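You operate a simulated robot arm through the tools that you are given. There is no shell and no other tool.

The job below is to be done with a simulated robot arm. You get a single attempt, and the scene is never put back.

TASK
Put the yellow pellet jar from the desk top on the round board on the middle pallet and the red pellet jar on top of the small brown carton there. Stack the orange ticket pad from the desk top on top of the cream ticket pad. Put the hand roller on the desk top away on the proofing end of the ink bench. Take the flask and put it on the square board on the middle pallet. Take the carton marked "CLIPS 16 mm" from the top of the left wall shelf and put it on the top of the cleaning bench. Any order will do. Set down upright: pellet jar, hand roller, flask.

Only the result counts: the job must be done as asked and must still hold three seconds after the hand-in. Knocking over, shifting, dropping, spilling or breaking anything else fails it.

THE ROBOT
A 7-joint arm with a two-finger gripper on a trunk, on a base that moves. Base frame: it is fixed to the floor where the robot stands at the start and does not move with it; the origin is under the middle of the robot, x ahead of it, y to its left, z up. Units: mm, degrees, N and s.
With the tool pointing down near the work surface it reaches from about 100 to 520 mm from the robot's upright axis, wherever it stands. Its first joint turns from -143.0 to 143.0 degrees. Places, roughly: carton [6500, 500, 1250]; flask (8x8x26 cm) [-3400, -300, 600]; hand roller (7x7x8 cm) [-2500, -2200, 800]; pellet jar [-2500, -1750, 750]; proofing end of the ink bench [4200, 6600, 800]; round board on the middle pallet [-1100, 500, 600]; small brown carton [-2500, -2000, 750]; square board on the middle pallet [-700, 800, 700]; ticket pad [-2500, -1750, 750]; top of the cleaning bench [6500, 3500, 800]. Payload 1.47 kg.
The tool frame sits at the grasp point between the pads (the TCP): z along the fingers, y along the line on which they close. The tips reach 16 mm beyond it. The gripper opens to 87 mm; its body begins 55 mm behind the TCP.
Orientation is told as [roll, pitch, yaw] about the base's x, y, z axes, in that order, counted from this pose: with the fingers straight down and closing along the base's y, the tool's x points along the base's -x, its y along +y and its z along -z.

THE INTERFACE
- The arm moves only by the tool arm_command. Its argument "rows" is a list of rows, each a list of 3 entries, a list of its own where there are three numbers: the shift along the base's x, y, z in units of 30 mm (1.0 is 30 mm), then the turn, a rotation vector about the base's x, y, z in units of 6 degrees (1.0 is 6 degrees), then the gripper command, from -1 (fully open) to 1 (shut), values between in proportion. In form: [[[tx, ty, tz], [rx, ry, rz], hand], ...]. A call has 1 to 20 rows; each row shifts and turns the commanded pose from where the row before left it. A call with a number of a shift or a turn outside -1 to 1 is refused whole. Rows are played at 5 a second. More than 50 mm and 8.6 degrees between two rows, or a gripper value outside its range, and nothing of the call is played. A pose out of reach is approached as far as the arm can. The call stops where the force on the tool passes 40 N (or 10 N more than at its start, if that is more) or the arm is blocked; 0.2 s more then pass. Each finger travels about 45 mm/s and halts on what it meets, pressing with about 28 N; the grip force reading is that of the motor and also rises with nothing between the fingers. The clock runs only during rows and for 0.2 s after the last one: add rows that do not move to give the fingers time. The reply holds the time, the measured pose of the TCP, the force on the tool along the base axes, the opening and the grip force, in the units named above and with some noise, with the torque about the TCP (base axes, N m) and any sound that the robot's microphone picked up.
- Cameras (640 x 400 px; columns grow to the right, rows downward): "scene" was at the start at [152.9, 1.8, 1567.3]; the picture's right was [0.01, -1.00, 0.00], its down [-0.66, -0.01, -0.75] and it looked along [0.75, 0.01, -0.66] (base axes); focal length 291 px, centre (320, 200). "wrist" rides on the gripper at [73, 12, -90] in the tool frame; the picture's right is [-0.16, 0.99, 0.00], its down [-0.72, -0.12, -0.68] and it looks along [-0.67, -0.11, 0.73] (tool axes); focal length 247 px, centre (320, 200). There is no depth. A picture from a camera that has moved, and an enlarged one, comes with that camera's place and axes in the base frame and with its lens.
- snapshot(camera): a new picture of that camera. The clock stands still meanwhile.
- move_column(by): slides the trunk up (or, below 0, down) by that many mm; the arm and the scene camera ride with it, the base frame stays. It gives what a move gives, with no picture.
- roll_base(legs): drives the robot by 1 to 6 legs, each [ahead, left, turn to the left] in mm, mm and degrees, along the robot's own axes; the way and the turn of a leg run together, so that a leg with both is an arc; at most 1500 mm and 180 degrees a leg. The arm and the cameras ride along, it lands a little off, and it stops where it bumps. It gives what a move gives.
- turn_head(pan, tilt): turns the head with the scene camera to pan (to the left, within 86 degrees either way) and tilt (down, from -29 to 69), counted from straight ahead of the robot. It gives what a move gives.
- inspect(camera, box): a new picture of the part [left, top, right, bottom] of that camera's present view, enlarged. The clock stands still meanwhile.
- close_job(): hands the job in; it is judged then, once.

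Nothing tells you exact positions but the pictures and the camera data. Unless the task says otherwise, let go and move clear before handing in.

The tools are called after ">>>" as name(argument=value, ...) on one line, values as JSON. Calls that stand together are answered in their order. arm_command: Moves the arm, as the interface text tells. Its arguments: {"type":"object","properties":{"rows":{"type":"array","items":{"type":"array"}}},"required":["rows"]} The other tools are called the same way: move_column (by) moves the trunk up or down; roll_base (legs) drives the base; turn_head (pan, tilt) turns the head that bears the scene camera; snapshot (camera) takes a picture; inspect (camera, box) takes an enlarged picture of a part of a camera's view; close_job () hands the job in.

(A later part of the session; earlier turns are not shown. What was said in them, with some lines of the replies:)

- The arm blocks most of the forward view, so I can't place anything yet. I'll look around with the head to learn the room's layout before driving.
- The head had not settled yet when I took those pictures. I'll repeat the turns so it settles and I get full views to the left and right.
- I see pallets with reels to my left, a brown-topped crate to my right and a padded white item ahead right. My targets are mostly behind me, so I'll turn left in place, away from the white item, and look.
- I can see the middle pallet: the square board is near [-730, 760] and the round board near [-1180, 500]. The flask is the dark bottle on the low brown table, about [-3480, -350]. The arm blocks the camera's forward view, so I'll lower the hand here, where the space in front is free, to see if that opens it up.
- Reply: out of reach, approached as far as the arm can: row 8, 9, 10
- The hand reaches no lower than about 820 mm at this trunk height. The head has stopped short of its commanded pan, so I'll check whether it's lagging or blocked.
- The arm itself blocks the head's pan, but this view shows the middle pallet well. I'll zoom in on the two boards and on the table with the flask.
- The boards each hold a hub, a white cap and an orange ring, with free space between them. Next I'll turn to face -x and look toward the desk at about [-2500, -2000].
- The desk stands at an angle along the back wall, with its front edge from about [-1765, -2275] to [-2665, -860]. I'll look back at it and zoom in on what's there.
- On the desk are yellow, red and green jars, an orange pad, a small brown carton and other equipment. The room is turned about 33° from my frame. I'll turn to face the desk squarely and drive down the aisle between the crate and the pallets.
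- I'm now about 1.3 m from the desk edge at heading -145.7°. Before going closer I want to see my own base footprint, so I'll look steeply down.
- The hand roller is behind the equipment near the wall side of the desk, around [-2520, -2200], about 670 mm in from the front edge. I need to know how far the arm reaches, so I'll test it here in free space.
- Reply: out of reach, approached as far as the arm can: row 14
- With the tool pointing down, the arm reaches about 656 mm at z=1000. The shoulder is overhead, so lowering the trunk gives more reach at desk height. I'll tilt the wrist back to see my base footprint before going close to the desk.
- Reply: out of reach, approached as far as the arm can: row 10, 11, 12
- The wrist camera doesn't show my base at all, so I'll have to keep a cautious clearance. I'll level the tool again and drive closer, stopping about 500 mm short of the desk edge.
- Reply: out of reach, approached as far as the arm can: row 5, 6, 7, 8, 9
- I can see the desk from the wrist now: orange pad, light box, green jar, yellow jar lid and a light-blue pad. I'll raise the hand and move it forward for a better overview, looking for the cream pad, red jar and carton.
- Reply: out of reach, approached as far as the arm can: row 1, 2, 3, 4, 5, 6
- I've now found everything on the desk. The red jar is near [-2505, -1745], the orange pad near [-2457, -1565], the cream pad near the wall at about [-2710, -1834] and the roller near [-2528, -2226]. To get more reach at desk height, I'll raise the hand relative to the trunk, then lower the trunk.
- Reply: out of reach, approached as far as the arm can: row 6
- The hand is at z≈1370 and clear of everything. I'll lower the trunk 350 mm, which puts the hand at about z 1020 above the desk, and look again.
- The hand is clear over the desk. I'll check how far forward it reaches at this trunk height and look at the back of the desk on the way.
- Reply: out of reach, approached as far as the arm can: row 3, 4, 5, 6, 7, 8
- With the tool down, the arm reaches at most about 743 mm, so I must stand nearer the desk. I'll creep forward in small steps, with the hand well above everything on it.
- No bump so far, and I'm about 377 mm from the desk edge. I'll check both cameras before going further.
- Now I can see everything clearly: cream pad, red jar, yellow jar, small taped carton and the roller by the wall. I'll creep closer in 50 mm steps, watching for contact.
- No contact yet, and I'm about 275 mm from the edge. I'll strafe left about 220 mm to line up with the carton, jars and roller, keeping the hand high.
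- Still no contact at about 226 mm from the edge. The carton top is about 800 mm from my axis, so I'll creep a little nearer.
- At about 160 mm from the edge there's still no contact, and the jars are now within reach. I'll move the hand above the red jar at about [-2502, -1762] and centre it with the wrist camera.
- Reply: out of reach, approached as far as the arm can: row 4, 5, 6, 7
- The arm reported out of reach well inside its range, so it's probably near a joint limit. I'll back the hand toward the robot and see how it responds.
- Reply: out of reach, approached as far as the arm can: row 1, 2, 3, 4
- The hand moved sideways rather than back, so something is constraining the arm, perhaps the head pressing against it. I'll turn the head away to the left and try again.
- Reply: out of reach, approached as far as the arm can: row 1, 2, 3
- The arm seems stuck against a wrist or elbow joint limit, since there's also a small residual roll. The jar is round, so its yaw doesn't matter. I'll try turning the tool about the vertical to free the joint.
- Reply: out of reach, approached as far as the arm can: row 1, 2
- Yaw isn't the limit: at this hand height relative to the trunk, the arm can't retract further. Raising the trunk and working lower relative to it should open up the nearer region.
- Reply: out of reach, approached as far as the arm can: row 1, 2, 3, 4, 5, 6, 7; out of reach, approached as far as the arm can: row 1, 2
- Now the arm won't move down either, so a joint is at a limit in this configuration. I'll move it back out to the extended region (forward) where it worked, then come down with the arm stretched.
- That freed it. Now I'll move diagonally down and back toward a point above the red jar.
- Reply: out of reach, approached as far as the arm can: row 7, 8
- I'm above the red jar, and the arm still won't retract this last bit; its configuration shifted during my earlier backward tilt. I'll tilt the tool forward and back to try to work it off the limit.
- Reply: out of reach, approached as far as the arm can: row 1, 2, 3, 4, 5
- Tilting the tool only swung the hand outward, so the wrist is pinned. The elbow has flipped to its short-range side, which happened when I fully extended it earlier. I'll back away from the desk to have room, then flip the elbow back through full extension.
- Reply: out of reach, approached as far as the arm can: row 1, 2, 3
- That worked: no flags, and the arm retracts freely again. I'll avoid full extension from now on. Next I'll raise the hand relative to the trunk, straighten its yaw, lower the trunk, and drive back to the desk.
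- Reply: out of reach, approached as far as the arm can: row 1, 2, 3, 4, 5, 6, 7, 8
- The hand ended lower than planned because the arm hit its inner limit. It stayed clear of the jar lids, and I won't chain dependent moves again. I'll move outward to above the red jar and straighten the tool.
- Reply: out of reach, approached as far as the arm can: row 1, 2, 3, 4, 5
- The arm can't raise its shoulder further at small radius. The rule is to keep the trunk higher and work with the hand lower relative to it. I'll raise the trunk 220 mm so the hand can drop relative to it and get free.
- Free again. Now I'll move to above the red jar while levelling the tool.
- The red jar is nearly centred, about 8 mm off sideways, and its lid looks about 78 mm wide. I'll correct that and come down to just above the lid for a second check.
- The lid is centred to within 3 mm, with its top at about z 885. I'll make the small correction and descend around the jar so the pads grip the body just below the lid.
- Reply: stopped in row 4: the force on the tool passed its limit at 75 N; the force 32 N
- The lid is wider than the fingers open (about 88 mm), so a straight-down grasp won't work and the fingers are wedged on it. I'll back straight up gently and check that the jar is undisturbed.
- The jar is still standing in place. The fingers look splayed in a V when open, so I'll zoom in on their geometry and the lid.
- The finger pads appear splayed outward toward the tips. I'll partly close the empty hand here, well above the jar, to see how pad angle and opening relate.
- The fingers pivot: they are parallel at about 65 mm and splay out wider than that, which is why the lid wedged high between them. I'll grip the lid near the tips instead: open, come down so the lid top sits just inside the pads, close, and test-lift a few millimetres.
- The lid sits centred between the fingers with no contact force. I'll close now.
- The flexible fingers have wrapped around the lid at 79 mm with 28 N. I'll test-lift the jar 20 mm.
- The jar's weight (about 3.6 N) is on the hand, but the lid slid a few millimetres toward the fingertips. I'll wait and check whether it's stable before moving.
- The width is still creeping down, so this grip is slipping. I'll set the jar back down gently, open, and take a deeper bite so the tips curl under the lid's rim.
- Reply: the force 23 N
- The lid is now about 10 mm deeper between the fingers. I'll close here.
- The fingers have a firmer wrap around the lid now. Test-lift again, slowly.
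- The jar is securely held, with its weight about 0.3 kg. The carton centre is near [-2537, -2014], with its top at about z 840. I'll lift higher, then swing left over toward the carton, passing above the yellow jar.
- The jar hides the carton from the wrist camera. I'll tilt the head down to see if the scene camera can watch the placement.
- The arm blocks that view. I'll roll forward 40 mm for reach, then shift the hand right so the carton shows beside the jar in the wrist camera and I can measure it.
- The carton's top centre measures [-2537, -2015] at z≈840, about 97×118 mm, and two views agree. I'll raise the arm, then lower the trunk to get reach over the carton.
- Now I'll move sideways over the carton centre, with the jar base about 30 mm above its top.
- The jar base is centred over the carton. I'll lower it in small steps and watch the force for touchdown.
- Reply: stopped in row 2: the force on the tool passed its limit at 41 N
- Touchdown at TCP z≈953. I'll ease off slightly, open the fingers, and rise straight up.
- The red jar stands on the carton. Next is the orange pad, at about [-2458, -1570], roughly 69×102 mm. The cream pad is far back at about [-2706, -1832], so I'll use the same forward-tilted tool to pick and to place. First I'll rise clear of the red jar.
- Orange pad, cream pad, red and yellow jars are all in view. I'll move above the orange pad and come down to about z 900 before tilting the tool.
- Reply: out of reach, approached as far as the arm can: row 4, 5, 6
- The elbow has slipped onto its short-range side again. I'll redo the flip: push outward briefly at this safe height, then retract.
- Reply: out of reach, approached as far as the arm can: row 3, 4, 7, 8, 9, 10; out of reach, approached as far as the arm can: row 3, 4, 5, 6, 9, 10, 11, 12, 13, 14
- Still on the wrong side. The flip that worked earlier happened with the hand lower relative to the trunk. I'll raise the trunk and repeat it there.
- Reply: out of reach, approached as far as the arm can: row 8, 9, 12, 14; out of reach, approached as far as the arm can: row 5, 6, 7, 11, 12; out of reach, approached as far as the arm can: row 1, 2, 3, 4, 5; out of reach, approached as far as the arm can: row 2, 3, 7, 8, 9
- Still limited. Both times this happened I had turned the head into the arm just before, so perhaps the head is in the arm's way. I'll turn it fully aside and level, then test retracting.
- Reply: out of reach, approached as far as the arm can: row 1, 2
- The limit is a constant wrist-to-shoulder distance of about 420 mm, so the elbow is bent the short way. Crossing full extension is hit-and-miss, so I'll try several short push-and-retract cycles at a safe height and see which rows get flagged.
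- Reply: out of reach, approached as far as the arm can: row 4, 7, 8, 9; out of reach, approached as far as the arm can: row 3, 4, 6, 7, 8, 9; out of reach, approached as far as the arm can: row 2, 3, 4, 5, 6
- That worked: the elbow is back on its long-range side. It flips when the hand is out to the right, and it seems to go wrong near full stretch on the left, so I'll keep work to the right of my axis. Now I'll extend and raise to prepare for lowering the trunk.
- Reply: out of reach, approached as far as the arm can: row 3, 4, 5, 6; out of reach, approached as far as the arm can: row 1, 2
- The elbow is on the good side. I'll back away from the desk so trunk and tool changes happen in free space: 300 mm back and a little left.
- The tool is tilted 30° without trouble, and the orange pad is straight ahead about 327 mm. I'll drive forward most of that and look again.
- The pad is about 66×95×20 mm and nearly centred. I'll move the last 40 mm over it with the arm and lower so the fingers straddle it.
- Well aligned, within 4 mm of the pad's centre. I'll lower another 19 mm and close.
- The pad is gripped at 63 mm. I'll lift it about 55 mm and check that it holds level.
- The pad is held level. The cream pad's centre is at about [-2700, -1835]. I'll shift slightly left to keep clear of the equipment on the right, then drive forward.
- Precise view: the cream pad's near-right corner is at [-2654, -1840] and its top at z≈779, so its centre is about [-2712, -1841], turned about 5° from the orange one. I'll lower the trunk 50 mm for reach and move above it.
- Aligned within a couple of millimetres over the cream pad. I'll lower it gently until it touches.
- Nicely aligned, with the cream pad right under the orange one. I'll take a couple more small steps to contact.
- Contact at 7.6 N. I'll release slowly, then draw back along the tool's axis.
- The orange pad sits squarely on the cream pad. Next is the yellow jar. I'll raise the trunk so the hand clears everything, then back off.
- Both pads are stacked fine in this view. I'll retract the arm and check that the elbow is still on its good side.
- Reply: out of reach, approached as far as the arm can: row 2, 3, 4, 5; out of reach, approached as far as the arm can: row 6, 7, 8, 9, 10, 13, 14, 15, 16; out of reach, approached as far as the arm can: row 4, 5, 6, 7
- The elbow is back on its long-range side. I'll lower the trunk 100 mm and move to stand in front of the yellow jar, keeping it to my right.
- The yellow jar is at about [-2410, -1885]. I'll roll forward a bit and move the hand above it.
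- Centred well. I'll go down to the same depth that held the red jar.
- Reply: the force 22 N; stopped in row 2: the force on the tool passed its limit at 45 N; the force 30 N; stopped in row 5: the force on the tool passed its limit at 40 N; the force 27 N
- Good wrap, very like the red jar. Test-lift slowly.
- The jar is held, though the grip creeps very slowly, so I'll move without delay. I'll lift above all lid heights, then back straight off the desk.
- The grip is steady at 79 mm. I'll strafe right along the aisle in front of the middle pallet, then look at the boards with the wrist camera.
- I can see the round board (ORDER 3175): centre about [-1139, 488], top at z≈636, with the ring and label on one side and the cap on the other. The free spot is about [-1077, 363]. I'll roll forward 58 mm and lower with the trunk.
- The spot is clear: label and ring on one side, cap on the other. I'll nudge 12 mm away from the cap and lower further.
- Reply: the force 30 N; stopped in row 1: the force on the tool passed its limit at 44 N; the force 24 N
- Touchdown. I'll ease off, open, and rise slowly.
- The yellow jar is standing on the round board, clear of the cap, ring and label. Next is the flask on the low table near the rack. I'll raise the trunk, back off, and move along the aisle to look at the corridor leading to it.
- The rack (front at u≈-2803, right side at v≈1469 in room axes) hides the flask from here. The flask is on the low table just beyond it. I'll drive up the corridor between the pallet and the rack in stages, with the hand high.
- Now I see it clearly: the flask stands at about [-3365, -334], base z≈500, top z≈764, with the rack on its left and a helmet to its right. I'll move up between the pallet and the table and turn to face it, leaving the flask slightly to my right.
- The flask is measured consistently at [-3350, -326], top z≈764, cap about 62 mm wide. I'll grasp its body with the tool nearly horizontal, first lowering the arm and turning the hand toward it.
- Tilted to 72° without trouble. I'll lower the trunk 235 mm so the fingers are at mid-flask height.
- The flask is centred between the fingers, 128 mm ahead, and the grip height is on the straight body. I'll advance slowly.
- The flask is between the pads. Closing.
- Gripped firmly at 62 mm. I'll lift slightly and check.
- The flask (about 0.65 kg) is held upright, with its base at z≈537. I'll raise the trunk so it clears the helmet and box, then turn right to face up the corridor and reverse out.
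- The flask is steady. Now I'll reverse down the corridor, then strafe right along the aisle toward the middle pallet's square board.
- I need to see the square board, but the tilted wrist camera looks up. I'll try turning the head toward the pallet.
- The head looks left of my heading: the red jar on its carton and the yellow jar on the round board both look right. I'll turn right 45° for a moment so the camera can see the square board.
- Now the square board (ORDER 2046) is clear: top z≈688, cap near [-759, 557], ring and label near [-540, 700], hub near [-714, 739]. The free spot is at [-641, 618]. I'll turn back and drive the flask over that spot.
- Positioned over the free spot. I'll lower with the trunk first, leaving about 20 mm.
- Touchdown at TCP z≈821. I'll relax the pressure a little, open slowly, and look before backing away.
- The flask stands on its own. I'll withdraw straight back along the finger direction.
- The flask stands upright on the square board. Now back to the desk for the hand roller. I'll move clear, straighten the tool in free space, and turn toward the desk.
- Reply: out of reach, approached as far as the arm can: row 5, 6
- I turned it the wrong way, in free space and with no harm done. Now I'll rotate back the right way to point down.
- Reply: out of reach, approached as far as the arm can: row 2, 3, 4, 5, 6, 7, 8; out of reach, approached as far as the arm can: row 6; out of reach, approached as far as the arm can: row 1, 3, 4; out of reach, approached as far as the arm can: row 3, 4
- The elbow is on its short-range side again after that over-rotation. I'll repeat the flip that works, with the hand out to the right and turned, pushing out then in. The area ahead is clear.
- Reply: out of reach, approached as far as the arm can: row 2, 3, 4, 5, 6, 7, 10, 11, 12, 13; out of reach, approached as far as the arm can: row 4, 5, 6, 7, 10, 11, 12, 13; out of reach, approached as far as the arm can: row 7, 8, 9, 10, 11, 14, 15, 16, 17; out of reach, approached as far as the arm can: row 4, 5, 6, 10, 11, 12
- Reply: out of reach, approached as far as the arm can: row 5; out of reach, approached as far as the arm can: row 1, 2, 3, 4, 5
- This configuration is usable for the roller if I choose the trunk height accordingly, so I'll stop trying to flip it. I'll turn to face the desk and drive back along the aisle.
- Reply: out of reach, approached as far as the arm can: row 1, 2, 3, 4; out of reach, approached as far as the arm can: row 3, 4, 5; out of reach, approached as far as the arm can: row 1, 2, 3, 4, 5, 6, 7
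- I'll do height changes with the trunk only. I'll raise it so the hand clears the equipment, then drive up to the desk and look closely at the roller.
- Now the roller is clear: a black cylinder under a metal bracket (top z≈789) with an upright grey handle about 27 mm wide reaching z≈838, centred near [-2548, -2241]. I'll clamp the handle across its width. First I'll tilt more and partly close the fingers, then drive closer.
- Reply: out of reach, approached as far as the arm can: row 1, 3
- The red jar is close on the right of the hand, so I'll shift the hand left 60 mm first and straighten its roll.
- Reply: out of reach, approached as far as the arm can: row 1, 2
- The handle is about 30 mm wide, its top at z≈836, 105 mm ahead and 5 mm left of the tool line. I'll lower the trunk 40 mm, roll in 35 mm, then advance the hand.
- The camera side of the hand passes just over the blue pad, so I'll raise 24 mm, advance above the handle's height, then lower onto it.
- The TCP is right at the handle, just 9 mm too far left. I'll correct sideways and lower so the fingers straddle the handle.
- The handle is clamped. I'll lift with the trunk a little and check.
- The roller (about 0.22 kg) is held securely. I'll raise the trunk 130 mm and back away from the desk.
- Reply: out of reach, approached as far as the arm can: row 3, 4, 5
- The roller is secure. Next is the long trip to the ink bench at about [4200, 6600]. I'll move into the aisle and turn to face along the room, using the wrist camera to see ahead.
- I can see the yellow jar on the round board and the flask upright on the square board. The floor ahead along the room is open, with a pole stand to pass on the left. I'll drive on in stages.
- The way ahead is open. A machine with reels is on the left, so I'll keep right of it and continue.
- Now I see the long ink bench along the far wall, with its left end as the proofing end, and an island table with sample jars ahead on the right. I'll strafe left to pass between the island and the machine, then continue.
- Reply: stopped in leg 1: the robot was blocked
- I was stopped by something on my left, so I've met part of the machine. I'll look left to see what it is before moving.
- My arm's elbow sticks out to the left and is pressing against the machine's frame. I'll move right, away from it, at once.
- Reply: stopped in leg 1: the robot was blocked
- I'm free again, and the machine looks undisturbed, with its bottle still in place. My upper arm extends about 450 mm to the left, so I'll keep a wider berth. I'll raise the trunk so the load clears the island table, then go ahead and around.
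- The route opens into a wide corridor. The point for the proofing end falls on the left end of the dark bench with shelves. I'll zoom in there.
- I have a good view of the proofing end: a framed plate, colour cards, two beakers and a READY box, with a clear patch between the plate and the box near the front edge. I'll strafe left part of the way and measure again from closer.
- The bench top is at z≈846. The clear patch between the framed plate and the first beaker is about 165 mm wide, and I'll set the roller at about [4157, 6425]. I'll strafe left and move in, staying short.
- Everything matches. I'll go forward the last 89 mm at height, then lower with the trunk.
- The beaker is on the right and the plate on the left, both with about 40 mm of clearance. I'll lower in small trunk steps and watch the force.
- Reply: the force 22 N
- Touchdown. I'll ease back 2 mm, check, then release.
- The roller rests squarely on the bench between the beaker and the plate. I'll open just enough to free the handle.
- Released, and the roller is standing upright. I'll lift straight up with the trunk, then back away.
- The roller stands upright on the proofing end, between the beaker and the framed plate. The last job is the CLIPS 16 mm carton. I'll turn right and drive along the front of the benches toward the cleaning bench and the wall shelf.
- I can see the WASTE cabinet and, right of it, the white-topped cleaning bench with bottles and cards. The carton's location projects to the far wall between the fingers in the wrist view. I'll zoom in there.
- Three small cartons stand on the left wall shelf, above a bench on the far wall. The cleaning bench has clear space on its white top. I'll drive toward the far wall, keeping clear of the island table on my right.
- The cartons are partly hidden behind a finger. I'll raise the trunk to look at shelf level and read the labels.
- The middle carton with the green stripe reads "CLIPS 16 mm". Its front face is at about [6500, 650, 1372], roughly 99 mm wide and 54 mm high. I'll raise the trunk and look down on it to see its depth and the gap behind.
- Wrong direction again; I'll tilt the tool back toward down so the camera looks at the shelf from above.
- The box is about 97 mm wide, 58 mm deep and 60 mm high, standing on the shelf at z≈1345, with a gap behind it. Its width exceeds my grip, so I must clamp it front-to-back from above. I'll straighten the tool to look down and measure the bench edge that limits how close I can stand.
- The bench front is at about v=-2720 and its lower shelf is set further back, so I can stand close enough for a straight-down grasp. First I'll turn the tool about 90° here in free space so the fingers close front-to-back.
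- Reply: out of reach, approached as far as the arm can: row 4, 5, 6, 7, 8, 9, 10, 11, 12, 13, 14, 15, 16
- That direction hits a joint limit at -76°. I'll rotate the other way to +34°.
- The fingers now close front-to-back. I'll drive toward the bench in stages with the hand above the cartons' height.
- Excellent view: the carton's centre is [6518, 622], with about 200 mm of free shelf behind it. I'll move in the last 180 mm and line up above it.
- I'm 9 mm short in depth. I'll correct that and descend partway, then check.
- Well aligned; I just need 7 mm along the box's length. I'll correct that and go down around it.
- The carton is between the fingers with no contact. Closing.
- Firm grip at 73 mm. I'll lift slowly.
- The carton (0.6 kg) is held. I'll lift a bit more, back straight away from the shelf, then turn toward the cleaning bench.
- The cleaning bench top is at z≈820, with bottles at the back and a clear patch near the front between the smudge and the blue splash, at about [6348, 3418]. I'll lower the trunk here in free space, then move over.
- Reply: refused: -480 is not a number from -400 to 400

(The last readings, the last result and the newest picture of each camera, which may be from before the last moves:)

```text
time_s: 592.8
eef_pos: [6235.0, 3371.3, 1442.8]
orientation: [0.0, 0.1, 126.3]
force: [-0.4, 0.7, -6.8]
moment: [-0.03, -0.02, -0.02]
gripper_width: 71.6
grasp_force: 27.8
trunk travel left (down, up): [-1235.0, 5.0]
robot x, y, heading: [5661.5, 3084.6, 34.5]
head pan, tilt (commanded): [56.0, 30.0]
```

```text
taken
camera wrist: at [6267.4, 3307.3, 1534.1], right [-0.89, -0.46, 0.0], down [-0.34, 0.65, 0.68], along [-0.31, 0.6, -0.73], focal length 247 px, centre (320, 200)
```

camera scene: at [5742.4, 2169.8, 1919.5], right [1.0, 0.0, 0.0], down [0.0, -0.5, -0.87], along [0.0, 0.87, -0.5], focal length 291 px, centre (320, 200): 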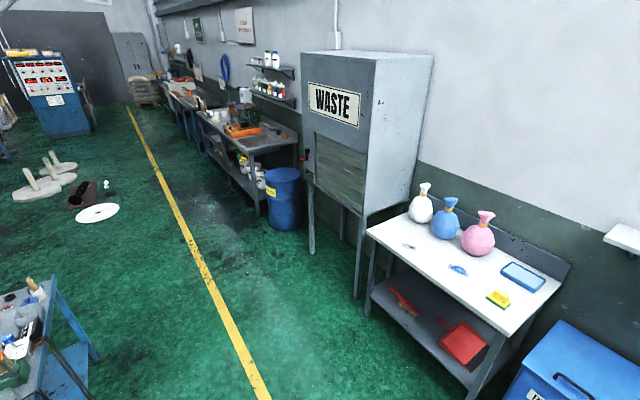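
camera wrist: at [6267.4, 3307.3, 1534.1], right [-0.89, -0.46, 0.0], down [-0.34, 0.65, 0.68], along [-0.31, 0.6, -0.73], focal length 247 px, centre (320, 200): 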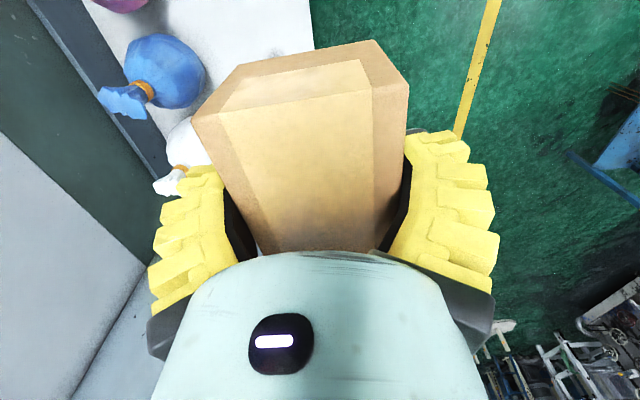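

The trunk step was too large and was refused, but the base move was safe because the hand was high. I'll lower 400 mm now, then make the final approach.

>>> move_column(by=-400)

>>> roll_base(legs=[[119, -25, 0]])

>>> snapshot(camera="wrist")

>>> snapshot(camera="scene")

```text
time_s: 596.6
eef_pos: [6234.8, 3372.7, 1042.5]
orientation: [0.1, 0.1, 126.4]
force: [-0.2, -0.2, -7.6]
moment: [-0.04, 0.01, 0.01]
gripper_width: 71.5
grasp_force: 28.5
trunk travel left (down, up): [-835.0, 405.0]
robot x, y, heading: [5662.4, 3078.4, 34.4]
head pan, tilt (commanded): [56.0, 30.0]
```

```text
time_s: 597.8
eef_pos: [6346.8, 3422.1, 1042.9]
orientation: [0.2, 0.1, 126.5]
force: [-0.3, -0.1, -7.8]
moment: [-0.01, 0.01, 0.0]
gripper_width: 71.5
grasp_force: 28.0
trunk travel left (down, up): [-835.0, 405.0]
robot x, y, heading: [5775.2, 3127.0, 34.5]
head pan, tilt (commanded): [56.0, 30.0]
```

```text
taken
camera wrist: at [6379.8, 3356.4, 1134.1], right [-0.89, -0.46, 0.0], down [-0.34, 0.65, 0.68], along [-0.31, 0.6, -0.73], focal length 247 px, centre (320, 200)
```

wrist: 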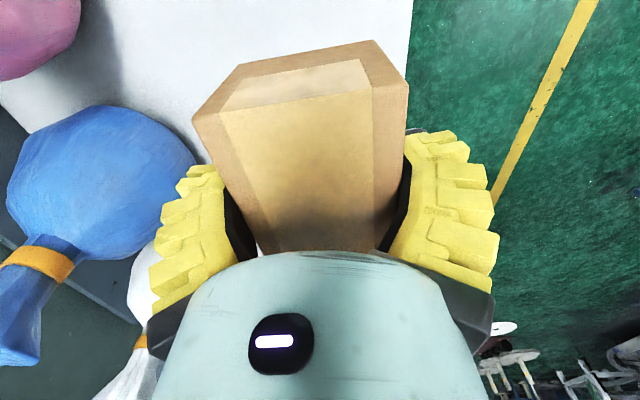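

```text
taken
camera scene: at [5830.3, 3259.9, 1519.6], right [1.0, 0.01, 0.0], down [0.0, -0.5, -0.87], along [-0.01, 0.87, -0.5], focal length 291 px, centre (320, 200)
```

scene: 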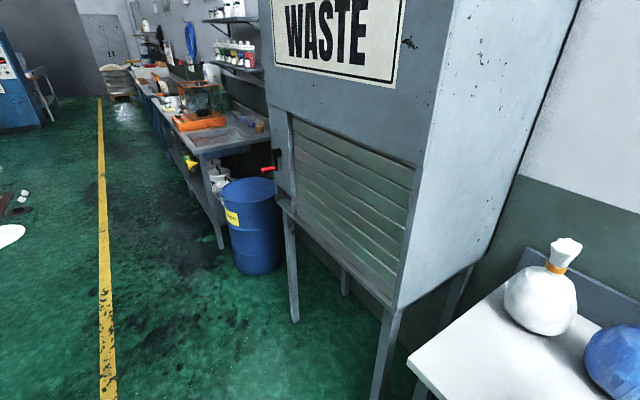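

The back finger is well clear of the blue bottle. I'll lower with the trunk in steps.

>>> move_column(by=-155)

>>> snapshot(camera="wrist")

```text
time_s: 599.6
eef_pos: [6347.4, 3422.5, 888.1]
orientation: [0.1, 0.0, 126.4]
force: [-0.2, 1.1, -7.2]
moment: [-0.02, -0.05, -0.01]
gripper_width: 71.6
grasp_force: 27.4
trunk travel left (down, up): [-680.0, 560.0]
robot x, y, heading: [5774.0, 3129.9, 34.5]
head pan, tilt (commanded): [56.0, 30.0]
```

```text
taken
camera wrist: at [6379.7, 3356.4, 979.2], right [-0.89, -0.46, 0.0], down [-0.34, 0.65, 0.68], along [-0.31, 0.6, -0.73], focal length 247 px, centre (320, 200)
```

wrist: 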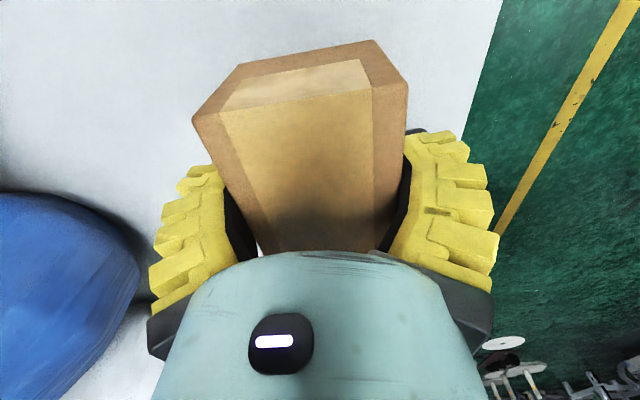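

>>> move_column(by=-25)

>>> move_column(by=-4)

>>> move_column(by=-3)

```text
time_s: 600.3
eef_pos: [6346.9, 3421.9, 863.0]
orientation: [0.2, 0.1, 126.5]
force: [0.6, 0.4, -7.1]
moment: [-0.03, 0.03, -0.03]
gripper_width: 71.4
grasp_force: 28.2
trunk travel left (down, up): [-655.0, 585.0]
robot x, y, heading: [5774.9, 3129.0, 34.4]
head pan, tilt (commanded): [56.0, 30.0]
```

```text
time_s: 600.9
eef_pos: [6348.9, 3421.5, 860.2]
orientation: [0.0, 0.1, 126.5]
force: [-4.6, -3.7, 9.2]
moment: [0.36, -0.05, 0.12]
gripper_width: 71.1
grasp_force: 27.8
trunk travel left (down, up): [-651.0, 589.0]
robot x, y, heading: [5774.6, 3128.8, 34.6]
head pan, tilt (commanded): [56.0, 30.0]
```

```text
time_s: 601.4
eef_pos: [6348.4, 3422.6, 859.0]
orientation: [0.0, 0.2, 126.6]
force: [-15.1, -7.3, 34.7]
moment: [-0.19, 0.21, 0.04]
gripper_width: 71.1
grasp_force: 28.5
trunk travel left (down, up): [-648.0, 592.0]
robot x, y, heading: [5776.6, 3130.3, 34.7]
head pan, tilt (commanded): [56.0, 30.0]
```

Touchdown. I'll ease off 3 mm and release.

>>> move_column(by=3)

>>> arm_command(rows=[[[0, 0, 0], [0, 0, 0], 0.2], [[0, 0, 0], [0, 0, 0], -0.4], [[0, 0, 0], [0, 0, 0], -0.8], [[0, 0, 0], [0, 0, 0], -1], [[0, 0, 0], [0, 0, 0], -1]])

>>> snapshot(camera="wrist")

```text
time_s: 601.9
eef_pos: [6348.5, 3422.3, 859.2]
orientation: [0.0, 0.2, 126.5]
force: [1.2, -0.1, 2.9]
moment: [-0.17, -0.14, -0.01]
gripper_width: 71.4
grasp_force: 27.9
trunk travel left (down, up): [-651.0, 589.0]
robot x, y, heading: [5774.5, 3132.4, 34.6]
head pan, tilt (commanded): [56.0, 30.0]
```

```text
time_s: 603.1
eef_pos: [6348.9, 3422.6, 858.6]
orientation: [0.1, 0.0, 126.5]
force: [-0.2, -0.1, -0.9]
moment: [0.03, 0.0, -0.01]
gripper_width: 87.2
grasp_force: 0.0
trunk travel left (down, up): [-651.0, 589.0]
robot x, y, heading: [5776.6, 3131.0, 34.6]
head pan, tilt (commanded): [56.0, 30.0]
```

```text
taken
camera wrist: at [6380.3, 3356.7, 950.6], right [-0.89, -0.46, 0.0], down [-0.34, 0.65, 0.68], along [-0.31, 0.6, -0.73], focal length 247 px, centre (320, 200)
```

wrist: 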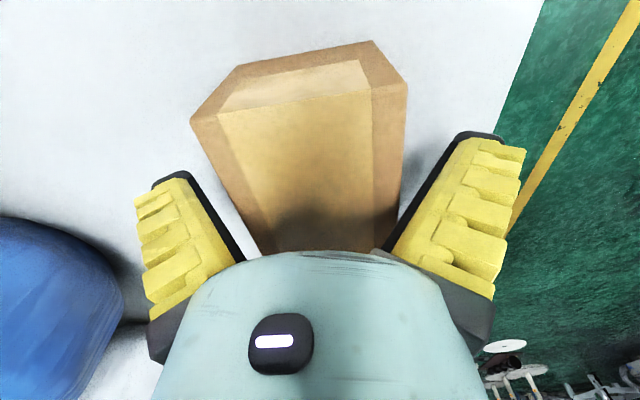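

Released, and the carton sits on the bench. I'll raise straight up with the trunk, back away, and look.

>>> move_column(by=250)

>>> roll_base(legs=[[-500, 0, 0]])

>>> roll_base(legs=[[0, 0, -45]])

>>> snapshot(camera="scene")

```text
time_s: 605.7
eef_pos: [6346.6, 3421.8, 1109.1]
orientation: [0.1, 0.0, 126.5]
force: [0.5, 0.3, -0.3]
moment: [0.04, 0.02, -0.01]
gripper_width: 87.3
grasp_force: 0.0
trunk travel left (down, up): [-901.0, 339.0]
robot x, y, heading: [5776.2, 3127.7, 34.2]
head pan, tilt (commanded): [56.0, 30.0]
```

```text
time_s: 608.6
eef_pos: [5944.8, 3143.0, 1109.8]
orientation: [0.1, 0.2, 126.4]
force: [-0.1, -0.2, 0.5]
moment: [0.05, -0.03, 0.01]
gripper_width: 87.1
grasp_force: 0.0
trunk travel left (down, up): [-901.0, 339.0]
robot x, y, heading: [5368.8, 2850.5, 34.3]
head pan, tilt (commanded): [56.0, 30.0]
```

```text
time_s: 611.1
eef_pos: [5983.0, 2652.0, 1110.1]
orientation: [0.2, 0.1, 81.3]
force: [0.3, -0.6, -0.1]
moment: [-0.01, -0.01, 0.0]
gripper_width: 87.0
grasp_force: 0.0
trunk travel left (down, up): [-901.0, 339.0]
robot x, y, heading: [5370.3, 2853.6, -10.7]
head pan, tilt (commanded): [56.0, 30.0]
```

```text
taken
camera scene: at [5502.3, 2904.2, 1585.7], right [0.71, -0.7, 0.0], down [-0.35, -0.36, -0.87], along [0.61, 0.62, -0.5], focal length 291 px, centre (320, 200)
```

scene: 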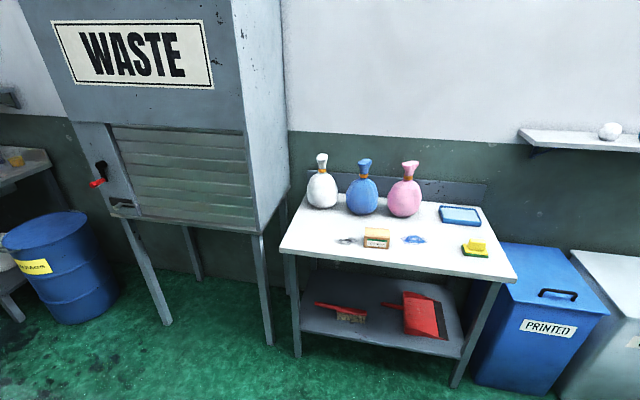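

All six tasks are done: the carton now sits on the cleaning bench between the smudge and the splash, and the hand is open and clear. Earlier views showed the jars, pads, flask and roller standing where they should be, so I'm handing in.

>>> close_job()

```text
The job is handed in.
```

I moved all six items to where you asked and handed the job in. The result hasn't come back to me.

| Item | Where it is now |
|---|---|
| Yellow pellet jar | Upright on the round board on the middle pallet |
| Red pellet jar | Upright on the small brown carton on the desk |
| Orange ticket pad | Stacked squarely on the cream ticket pad |
| Flask | Upright on the square board on the middle pallet |
| Hand roller | Upright on the proofing end of the ink bench, between a beaker and the framed plate |
| "CLIPS 16 mm" carton | On the top of the cleaning bench, clear of the bottles and tray |

**Machine contact:** on the way to the ink bench, something on the robot's left side, probably the upper arm, pressed against a machine and stopped the robot. I backed away, and the bottle on the machine's ledge was still standing while the robot was stopped there. I didn't go back to inspect the machine afterwards.

**Red jar:** my first grip slipped slightly just above the desk. I set the jar back down and gripped it again before moving it.

I saw each item in place after letting go, but I didn't go round again for a final check just before handing in.
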